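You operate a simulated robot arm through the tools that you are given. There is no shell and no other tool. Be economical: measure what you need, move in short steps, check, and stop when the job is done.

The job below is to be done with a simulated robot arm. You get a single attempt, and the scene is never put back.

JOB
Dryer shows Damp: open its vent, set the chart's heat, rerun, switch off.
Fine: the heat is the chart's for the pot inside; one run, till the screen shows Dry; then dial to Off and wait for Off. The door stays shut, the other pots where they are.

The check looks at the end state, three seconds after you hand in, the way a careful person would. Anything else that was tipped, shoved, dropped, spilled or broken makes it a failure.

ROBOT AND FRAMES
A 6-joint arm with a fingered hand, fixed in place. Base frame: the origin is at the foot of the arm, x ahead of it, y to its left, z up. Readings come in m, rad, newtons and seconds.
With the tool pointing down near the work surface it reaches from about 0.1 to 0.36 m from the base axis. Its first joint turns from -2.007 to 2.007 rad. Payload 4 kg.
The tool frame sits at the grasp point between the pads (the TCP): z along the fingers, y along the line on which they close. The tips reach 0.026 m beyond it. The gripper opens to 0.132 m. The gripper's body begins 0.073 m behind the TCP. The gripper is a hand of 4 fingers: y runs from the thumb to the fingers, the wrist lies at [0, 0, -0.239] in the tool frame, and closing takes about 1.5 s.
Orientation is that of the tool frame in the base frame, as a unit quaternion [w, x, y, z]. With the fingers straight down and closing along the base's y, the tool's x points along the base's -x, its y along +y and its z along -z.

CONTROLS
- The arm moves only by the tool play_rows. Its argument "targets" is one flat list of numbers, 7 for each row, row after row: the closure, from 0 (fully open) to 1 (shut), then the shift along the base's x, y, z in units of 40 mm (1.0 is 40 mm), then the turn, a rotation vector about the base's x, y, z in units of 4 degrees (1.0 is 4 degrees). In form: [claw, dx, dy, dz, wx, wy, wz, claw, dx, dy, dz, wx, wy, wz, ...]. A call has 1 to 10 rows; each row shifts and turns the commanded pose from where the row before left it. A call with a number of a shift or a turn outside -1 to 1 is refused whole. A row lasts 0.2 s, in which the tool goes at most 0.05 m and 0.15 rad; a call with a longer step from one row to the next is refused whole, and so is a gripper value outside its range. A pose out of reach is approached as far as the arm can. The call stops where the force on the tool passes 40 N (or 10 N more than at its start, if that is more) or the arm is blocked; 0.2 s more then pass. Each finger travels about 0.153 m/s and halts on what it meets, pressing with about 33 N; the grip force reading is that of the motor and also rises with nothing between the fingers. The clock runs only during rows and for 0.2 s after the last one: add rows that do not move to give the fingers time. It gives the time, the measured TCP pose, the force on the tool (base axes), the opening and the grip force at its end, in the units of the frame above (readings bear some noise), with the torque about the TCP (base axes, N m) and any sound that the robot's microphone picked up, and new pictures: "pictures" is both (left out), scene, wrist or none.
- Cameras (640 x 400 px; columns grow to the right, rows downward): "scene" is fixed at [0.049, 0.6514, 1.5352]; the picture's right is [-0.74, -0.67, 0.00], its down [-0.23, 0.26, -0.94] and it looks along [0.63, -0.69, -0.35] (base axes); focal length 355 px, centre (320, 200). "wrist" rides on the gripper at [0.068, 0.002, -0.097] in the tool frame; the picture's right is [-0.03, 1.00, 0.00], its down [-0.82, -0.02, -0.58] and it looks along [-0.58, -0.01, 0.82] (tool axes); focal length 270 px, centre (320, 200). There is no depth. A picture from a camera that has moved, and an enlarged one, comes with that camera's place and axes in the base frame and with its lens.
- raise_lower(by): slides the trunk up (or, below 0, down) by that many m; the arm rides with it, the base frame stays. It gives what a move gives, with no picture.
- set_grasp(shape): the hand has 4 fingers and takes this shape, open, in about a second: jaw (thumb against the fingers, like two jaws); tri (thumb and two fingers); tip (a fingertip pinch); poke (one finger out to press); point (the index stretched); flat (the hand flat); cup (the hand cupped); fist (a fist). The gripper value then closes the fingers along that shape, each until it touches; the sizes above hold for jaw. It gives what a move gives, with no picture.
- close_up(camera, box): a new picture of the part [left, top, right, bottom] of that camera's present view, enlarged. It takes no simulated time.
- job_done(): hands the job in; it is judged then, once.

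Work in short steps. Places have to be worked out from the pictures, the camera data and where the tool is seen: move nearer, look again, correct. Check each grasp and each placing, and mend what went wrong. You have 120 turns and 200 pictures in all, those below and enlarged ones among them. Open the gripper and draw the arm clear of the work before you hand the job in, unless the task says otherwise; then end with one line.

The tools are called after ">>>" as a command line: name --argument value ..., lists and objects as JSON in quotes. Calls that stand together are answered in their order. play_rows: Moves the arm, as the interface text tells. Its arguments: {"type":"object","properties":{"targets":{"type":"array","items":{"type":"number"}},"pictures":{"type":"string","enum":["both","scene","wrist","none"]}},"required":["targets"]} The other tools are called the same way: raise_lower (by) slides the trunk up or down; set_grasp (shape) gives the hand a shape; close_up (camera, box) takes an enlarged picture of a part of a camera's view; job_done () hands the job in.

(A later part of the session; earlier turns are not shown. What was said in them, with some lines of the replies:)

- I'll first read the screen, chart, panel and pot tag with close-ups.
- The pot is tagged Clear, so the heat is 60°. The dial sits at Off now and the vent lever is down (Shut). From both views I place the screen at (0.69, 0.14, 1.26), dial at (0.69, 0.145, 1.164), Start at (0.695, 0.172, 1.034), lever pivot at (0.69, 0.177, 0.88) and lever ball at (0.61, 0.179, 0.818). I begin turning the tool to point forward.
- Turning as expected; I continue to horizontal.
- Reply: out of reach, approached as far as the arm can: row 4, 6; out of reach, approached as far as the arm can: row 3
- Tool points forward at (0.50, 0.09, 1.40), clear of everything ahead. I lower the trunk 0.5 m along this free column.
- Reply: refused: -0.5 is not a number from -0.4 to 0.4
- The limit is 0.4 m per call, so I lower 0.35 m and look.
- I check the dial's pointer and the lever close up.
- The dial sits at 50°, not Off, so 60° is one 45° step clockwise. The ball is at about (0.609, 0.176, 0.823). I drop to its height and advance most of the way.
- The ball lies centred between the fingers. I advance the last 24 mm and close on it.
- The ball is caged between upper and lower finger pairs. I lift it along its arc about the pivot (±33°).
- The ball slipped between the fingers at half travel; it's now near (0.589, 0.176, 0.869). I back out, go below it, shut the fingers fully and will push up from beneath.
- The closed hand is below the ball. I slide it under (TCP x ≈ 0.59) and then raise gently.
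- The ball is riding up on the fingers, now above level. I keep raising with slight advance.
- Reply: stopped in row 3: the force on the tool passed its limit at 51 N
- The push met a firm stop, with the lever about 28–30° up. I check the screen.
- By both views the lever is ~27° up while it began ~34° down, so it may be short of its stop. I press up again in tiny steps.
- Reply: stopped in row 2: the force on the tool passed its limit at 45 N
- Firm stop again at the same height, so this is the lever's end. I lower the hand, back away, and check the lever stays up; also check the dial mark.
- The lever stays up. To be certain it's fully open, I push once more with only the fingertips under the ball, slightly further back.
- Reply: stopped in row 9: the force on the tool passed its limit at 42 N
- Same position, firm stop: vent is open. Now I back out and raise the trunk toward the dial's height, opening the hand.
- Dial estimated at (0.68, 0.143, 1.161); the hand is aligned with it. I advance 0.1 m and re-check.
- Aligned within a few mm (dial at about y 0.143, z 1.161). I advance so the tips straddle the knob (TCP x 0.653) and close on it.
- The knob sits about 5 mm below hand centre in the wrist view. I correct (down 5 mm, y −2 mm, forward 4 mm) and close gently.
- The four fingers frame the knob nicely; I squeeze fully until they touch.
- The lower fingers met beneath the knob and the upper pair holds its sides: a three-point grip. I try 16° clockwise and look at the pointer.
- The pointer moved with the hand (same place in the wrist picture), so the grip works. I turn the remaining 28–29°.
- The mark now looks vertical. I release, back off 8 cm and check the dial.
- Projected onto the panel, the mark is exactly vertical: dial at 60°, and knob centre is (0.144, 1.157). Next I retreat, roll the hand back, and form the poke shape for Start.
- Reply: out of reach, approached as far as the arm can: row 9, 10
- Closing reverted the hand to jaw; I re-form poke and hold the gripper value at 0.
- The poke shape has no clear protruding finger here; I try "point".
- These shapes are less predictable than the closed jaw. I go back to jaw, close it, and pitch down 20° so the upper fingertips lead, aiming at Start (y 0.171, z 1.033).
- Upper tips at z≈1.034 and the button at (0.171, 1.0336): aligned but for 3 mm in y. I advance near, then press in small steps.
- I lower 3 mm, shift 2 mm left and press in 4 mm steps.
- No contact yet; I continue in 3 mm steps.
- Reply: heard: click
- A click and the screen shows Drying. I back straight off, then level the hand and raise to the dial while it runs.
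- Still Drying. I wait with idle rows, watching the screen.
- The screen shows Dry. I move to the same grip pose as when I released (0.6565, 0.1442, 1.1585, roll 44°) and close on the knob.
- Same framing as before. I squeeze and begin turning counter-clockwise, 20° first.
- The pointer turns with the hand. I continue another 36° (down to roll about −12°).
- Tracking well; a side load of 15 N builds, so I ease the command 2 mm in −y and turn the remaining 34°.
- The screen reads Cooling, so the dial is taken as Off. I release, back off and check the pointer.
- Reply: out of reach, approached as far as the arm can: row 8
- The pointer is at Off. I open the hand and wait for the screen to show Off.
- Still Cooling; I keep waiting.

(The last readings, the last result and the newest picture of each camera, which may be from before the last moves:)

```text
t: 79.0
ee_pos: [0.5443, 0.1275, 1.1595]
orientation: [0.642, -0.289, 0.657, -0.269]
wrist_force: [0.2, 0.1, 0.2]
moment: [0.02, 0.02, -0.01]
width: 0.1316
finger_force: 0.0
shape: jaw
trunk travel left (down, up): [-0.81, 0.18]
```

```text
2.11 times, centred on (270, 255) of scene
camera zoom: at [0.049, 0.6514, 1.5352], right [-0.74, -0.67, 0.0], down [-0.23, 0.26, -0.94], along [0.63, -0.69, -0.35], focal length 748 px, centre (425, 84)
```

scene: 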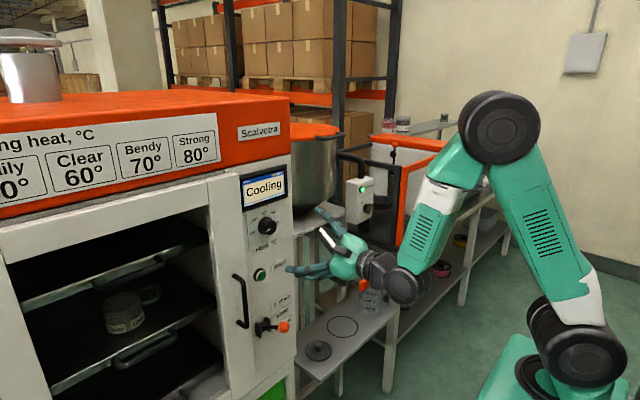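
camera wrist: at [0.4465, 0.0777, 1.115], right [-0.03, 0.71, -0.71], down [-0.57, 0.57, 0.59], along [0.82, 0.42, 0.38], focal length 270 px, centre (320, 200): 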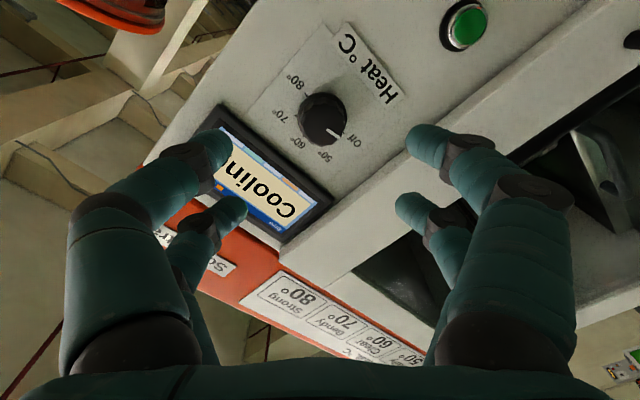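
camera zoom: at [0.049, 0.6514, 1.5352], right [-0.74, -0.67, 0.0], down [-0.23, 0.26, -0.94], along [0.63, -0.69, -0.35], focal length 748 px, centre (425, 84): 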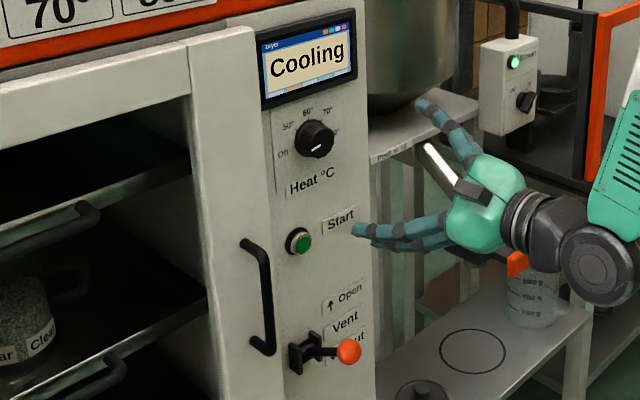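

Still Cooling; another stretch of waiting.

>>> play_rows --targets '[0, 0, 0, 0, 0, 0, 0, 0, 0, 0, 0, 0, 0, 0, 0, 0, 0, 0, 0, 0, 0, 0, 0, 0, 0, 0, 0, 0, 0, 0, 0, 0, 0, 0, 0, 0, 0, 0, 0, 0, 0, 0, 0, 0, 0, 0, 0, 0, 0, 0, 0, 0, 0, 0, 0, 0, 0, 0, 0, 0, 0, 0, 0, 0, 0, 0, 0, 0, 0, 0]' --pictures "none"

>>> play_rows --targets '[0, 0, 0, 0, 0, 0, 0, 0, 0, 0, 0, 0, 0, 0, 0, 0, 0, 0, 0, 0, 0, 0, 0, 0, 0, 0, 0, 0, 0, 0, 0, 0, 0, 0, 0, 0, 0, 0, 0, 0, 0, 0, 0, 0, 0, 0, 0, 0, 0, 0, 0, 0, 0, 0, 0, 0, 0, 0, 0, 0, 0, 0, 0, 0, 0, 0, 0, 0, 0, 0]' --pictures "none"

>>> play_rows --targets '[0, 0, 0, 0, 0, 0, 0, 0, 0, 0, 0, 0, 0, 0, 0, 0, 0, 0, 0, 0, 0, 0, 0, 0, 0, 0, 0, 0, 0, 0, 0, 0, 0, 0, 0, 0, 0, 0, 0, 0, 0, 0, 0, 0, 0, 0, 0, 0, 0, 0, 0, 0, 0, 0, 0, 0, 0, 0, 0, 0, 0, 0, 0, 0, 0, 0, 0, 0, 0, 0]' --pictures "none"

>>> close_up --camera "scene" --box '[230, 160, 310, 350]'

```text
t: 81.2
ee_pos: [0.5445, 0.1288, 1.1602]
orientation: [0.642, -0.289, 0.657, -0.27]
wrist_force: [0.4, 0.2, 0.4]
moment: [0.0, -0.01, 0.0]
width: 0.1319
finger_force: 0.1
shape: jaw
trunk travel left (down, up): [-0.81, 0.18]
```

```text
t: 83.4
ee_pos: [0.5451, 0.1281, 1.1597]
orientation: [0.642, -0.289, 0.657, -0.271]
wrist_force: [-0.1, -0.7, 0.4]
moment: [0.01, 0.02, 0.02]
width: 0.1319
finger_force: 0.0
shape: jaw
trunk travel left (down, up): [-0.81, 0.18]
```

```text
t: 85.6
ee_pos: [0.5441, 0.1274, 1.1597]
orientation: [0.641, -0.289, 0.657, -0.271]
wrist_force: [-0.4, -0.3, 0.1]
moment: [-0.03, 0.0, 0.01]
width: 0.132
finger_force: 0.0
shape: jaw
trunk travel left (down, up): [-0.81, 0.18]
```

```text
2.11 times, centred on (270, 255) of scene
camera zoom: at [0.049, 0.6514, 1.5352], right [-0.74, -0.67, 0.0], down [-0.23, 0.26, -0.94], along [0.63, -0.69, -0.35], focal length 748 px, centre (425, 84)
```

zoom: 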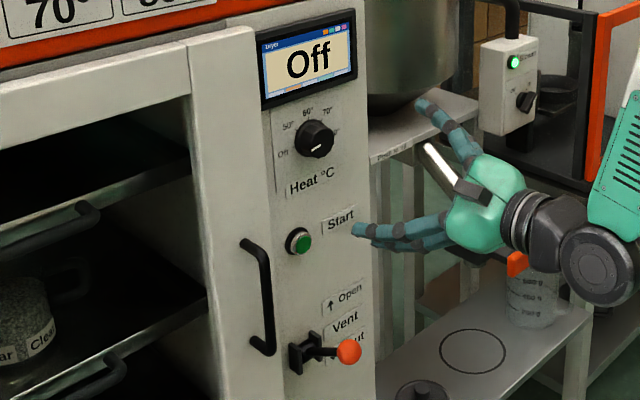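

The screen shows Off, vent is up, dial at Off. I draw the arm a little further back and hand in.

>>> play_rows --targets '[0, -0.5, -0.3, 0, 0, 0, 0, 0, -0.5, -0.3, 0, 0, 0, 0, 0, 0, 0, 0, 0, 0, 0]' --pictures "scene"

```text
t: 86.4
ee_pos: [0.5435, 0.1235, 1.1736]
orientation: [0.642, -0.289, 0.657, -0.27]
wrist_force: [-0.7, -0.1, -0.2]
moment: [-0.01, -0.02, 0.01]
width: 0.1319
finger_force: 0.1
shape: jaw
out of reach, approached as far as the arm can: row 1, 2
trunk travel left (down, up): [-0.81, 0.18]
```

scene: 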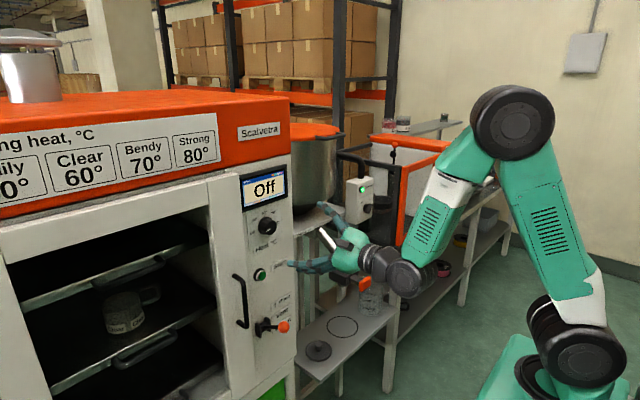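

The hand is open, about 12 cm clear of the panel and touching nothing; everything is in its final state, so I hand in.

>>> job_done

```text
The job is handed in.
```

The job is done: vent open, one run at 60° (the chart's heat for the Clear pot) until the screen showed Dry, then the dial to Off and the screen showing Off; the door stayed shut and no pots were moved.
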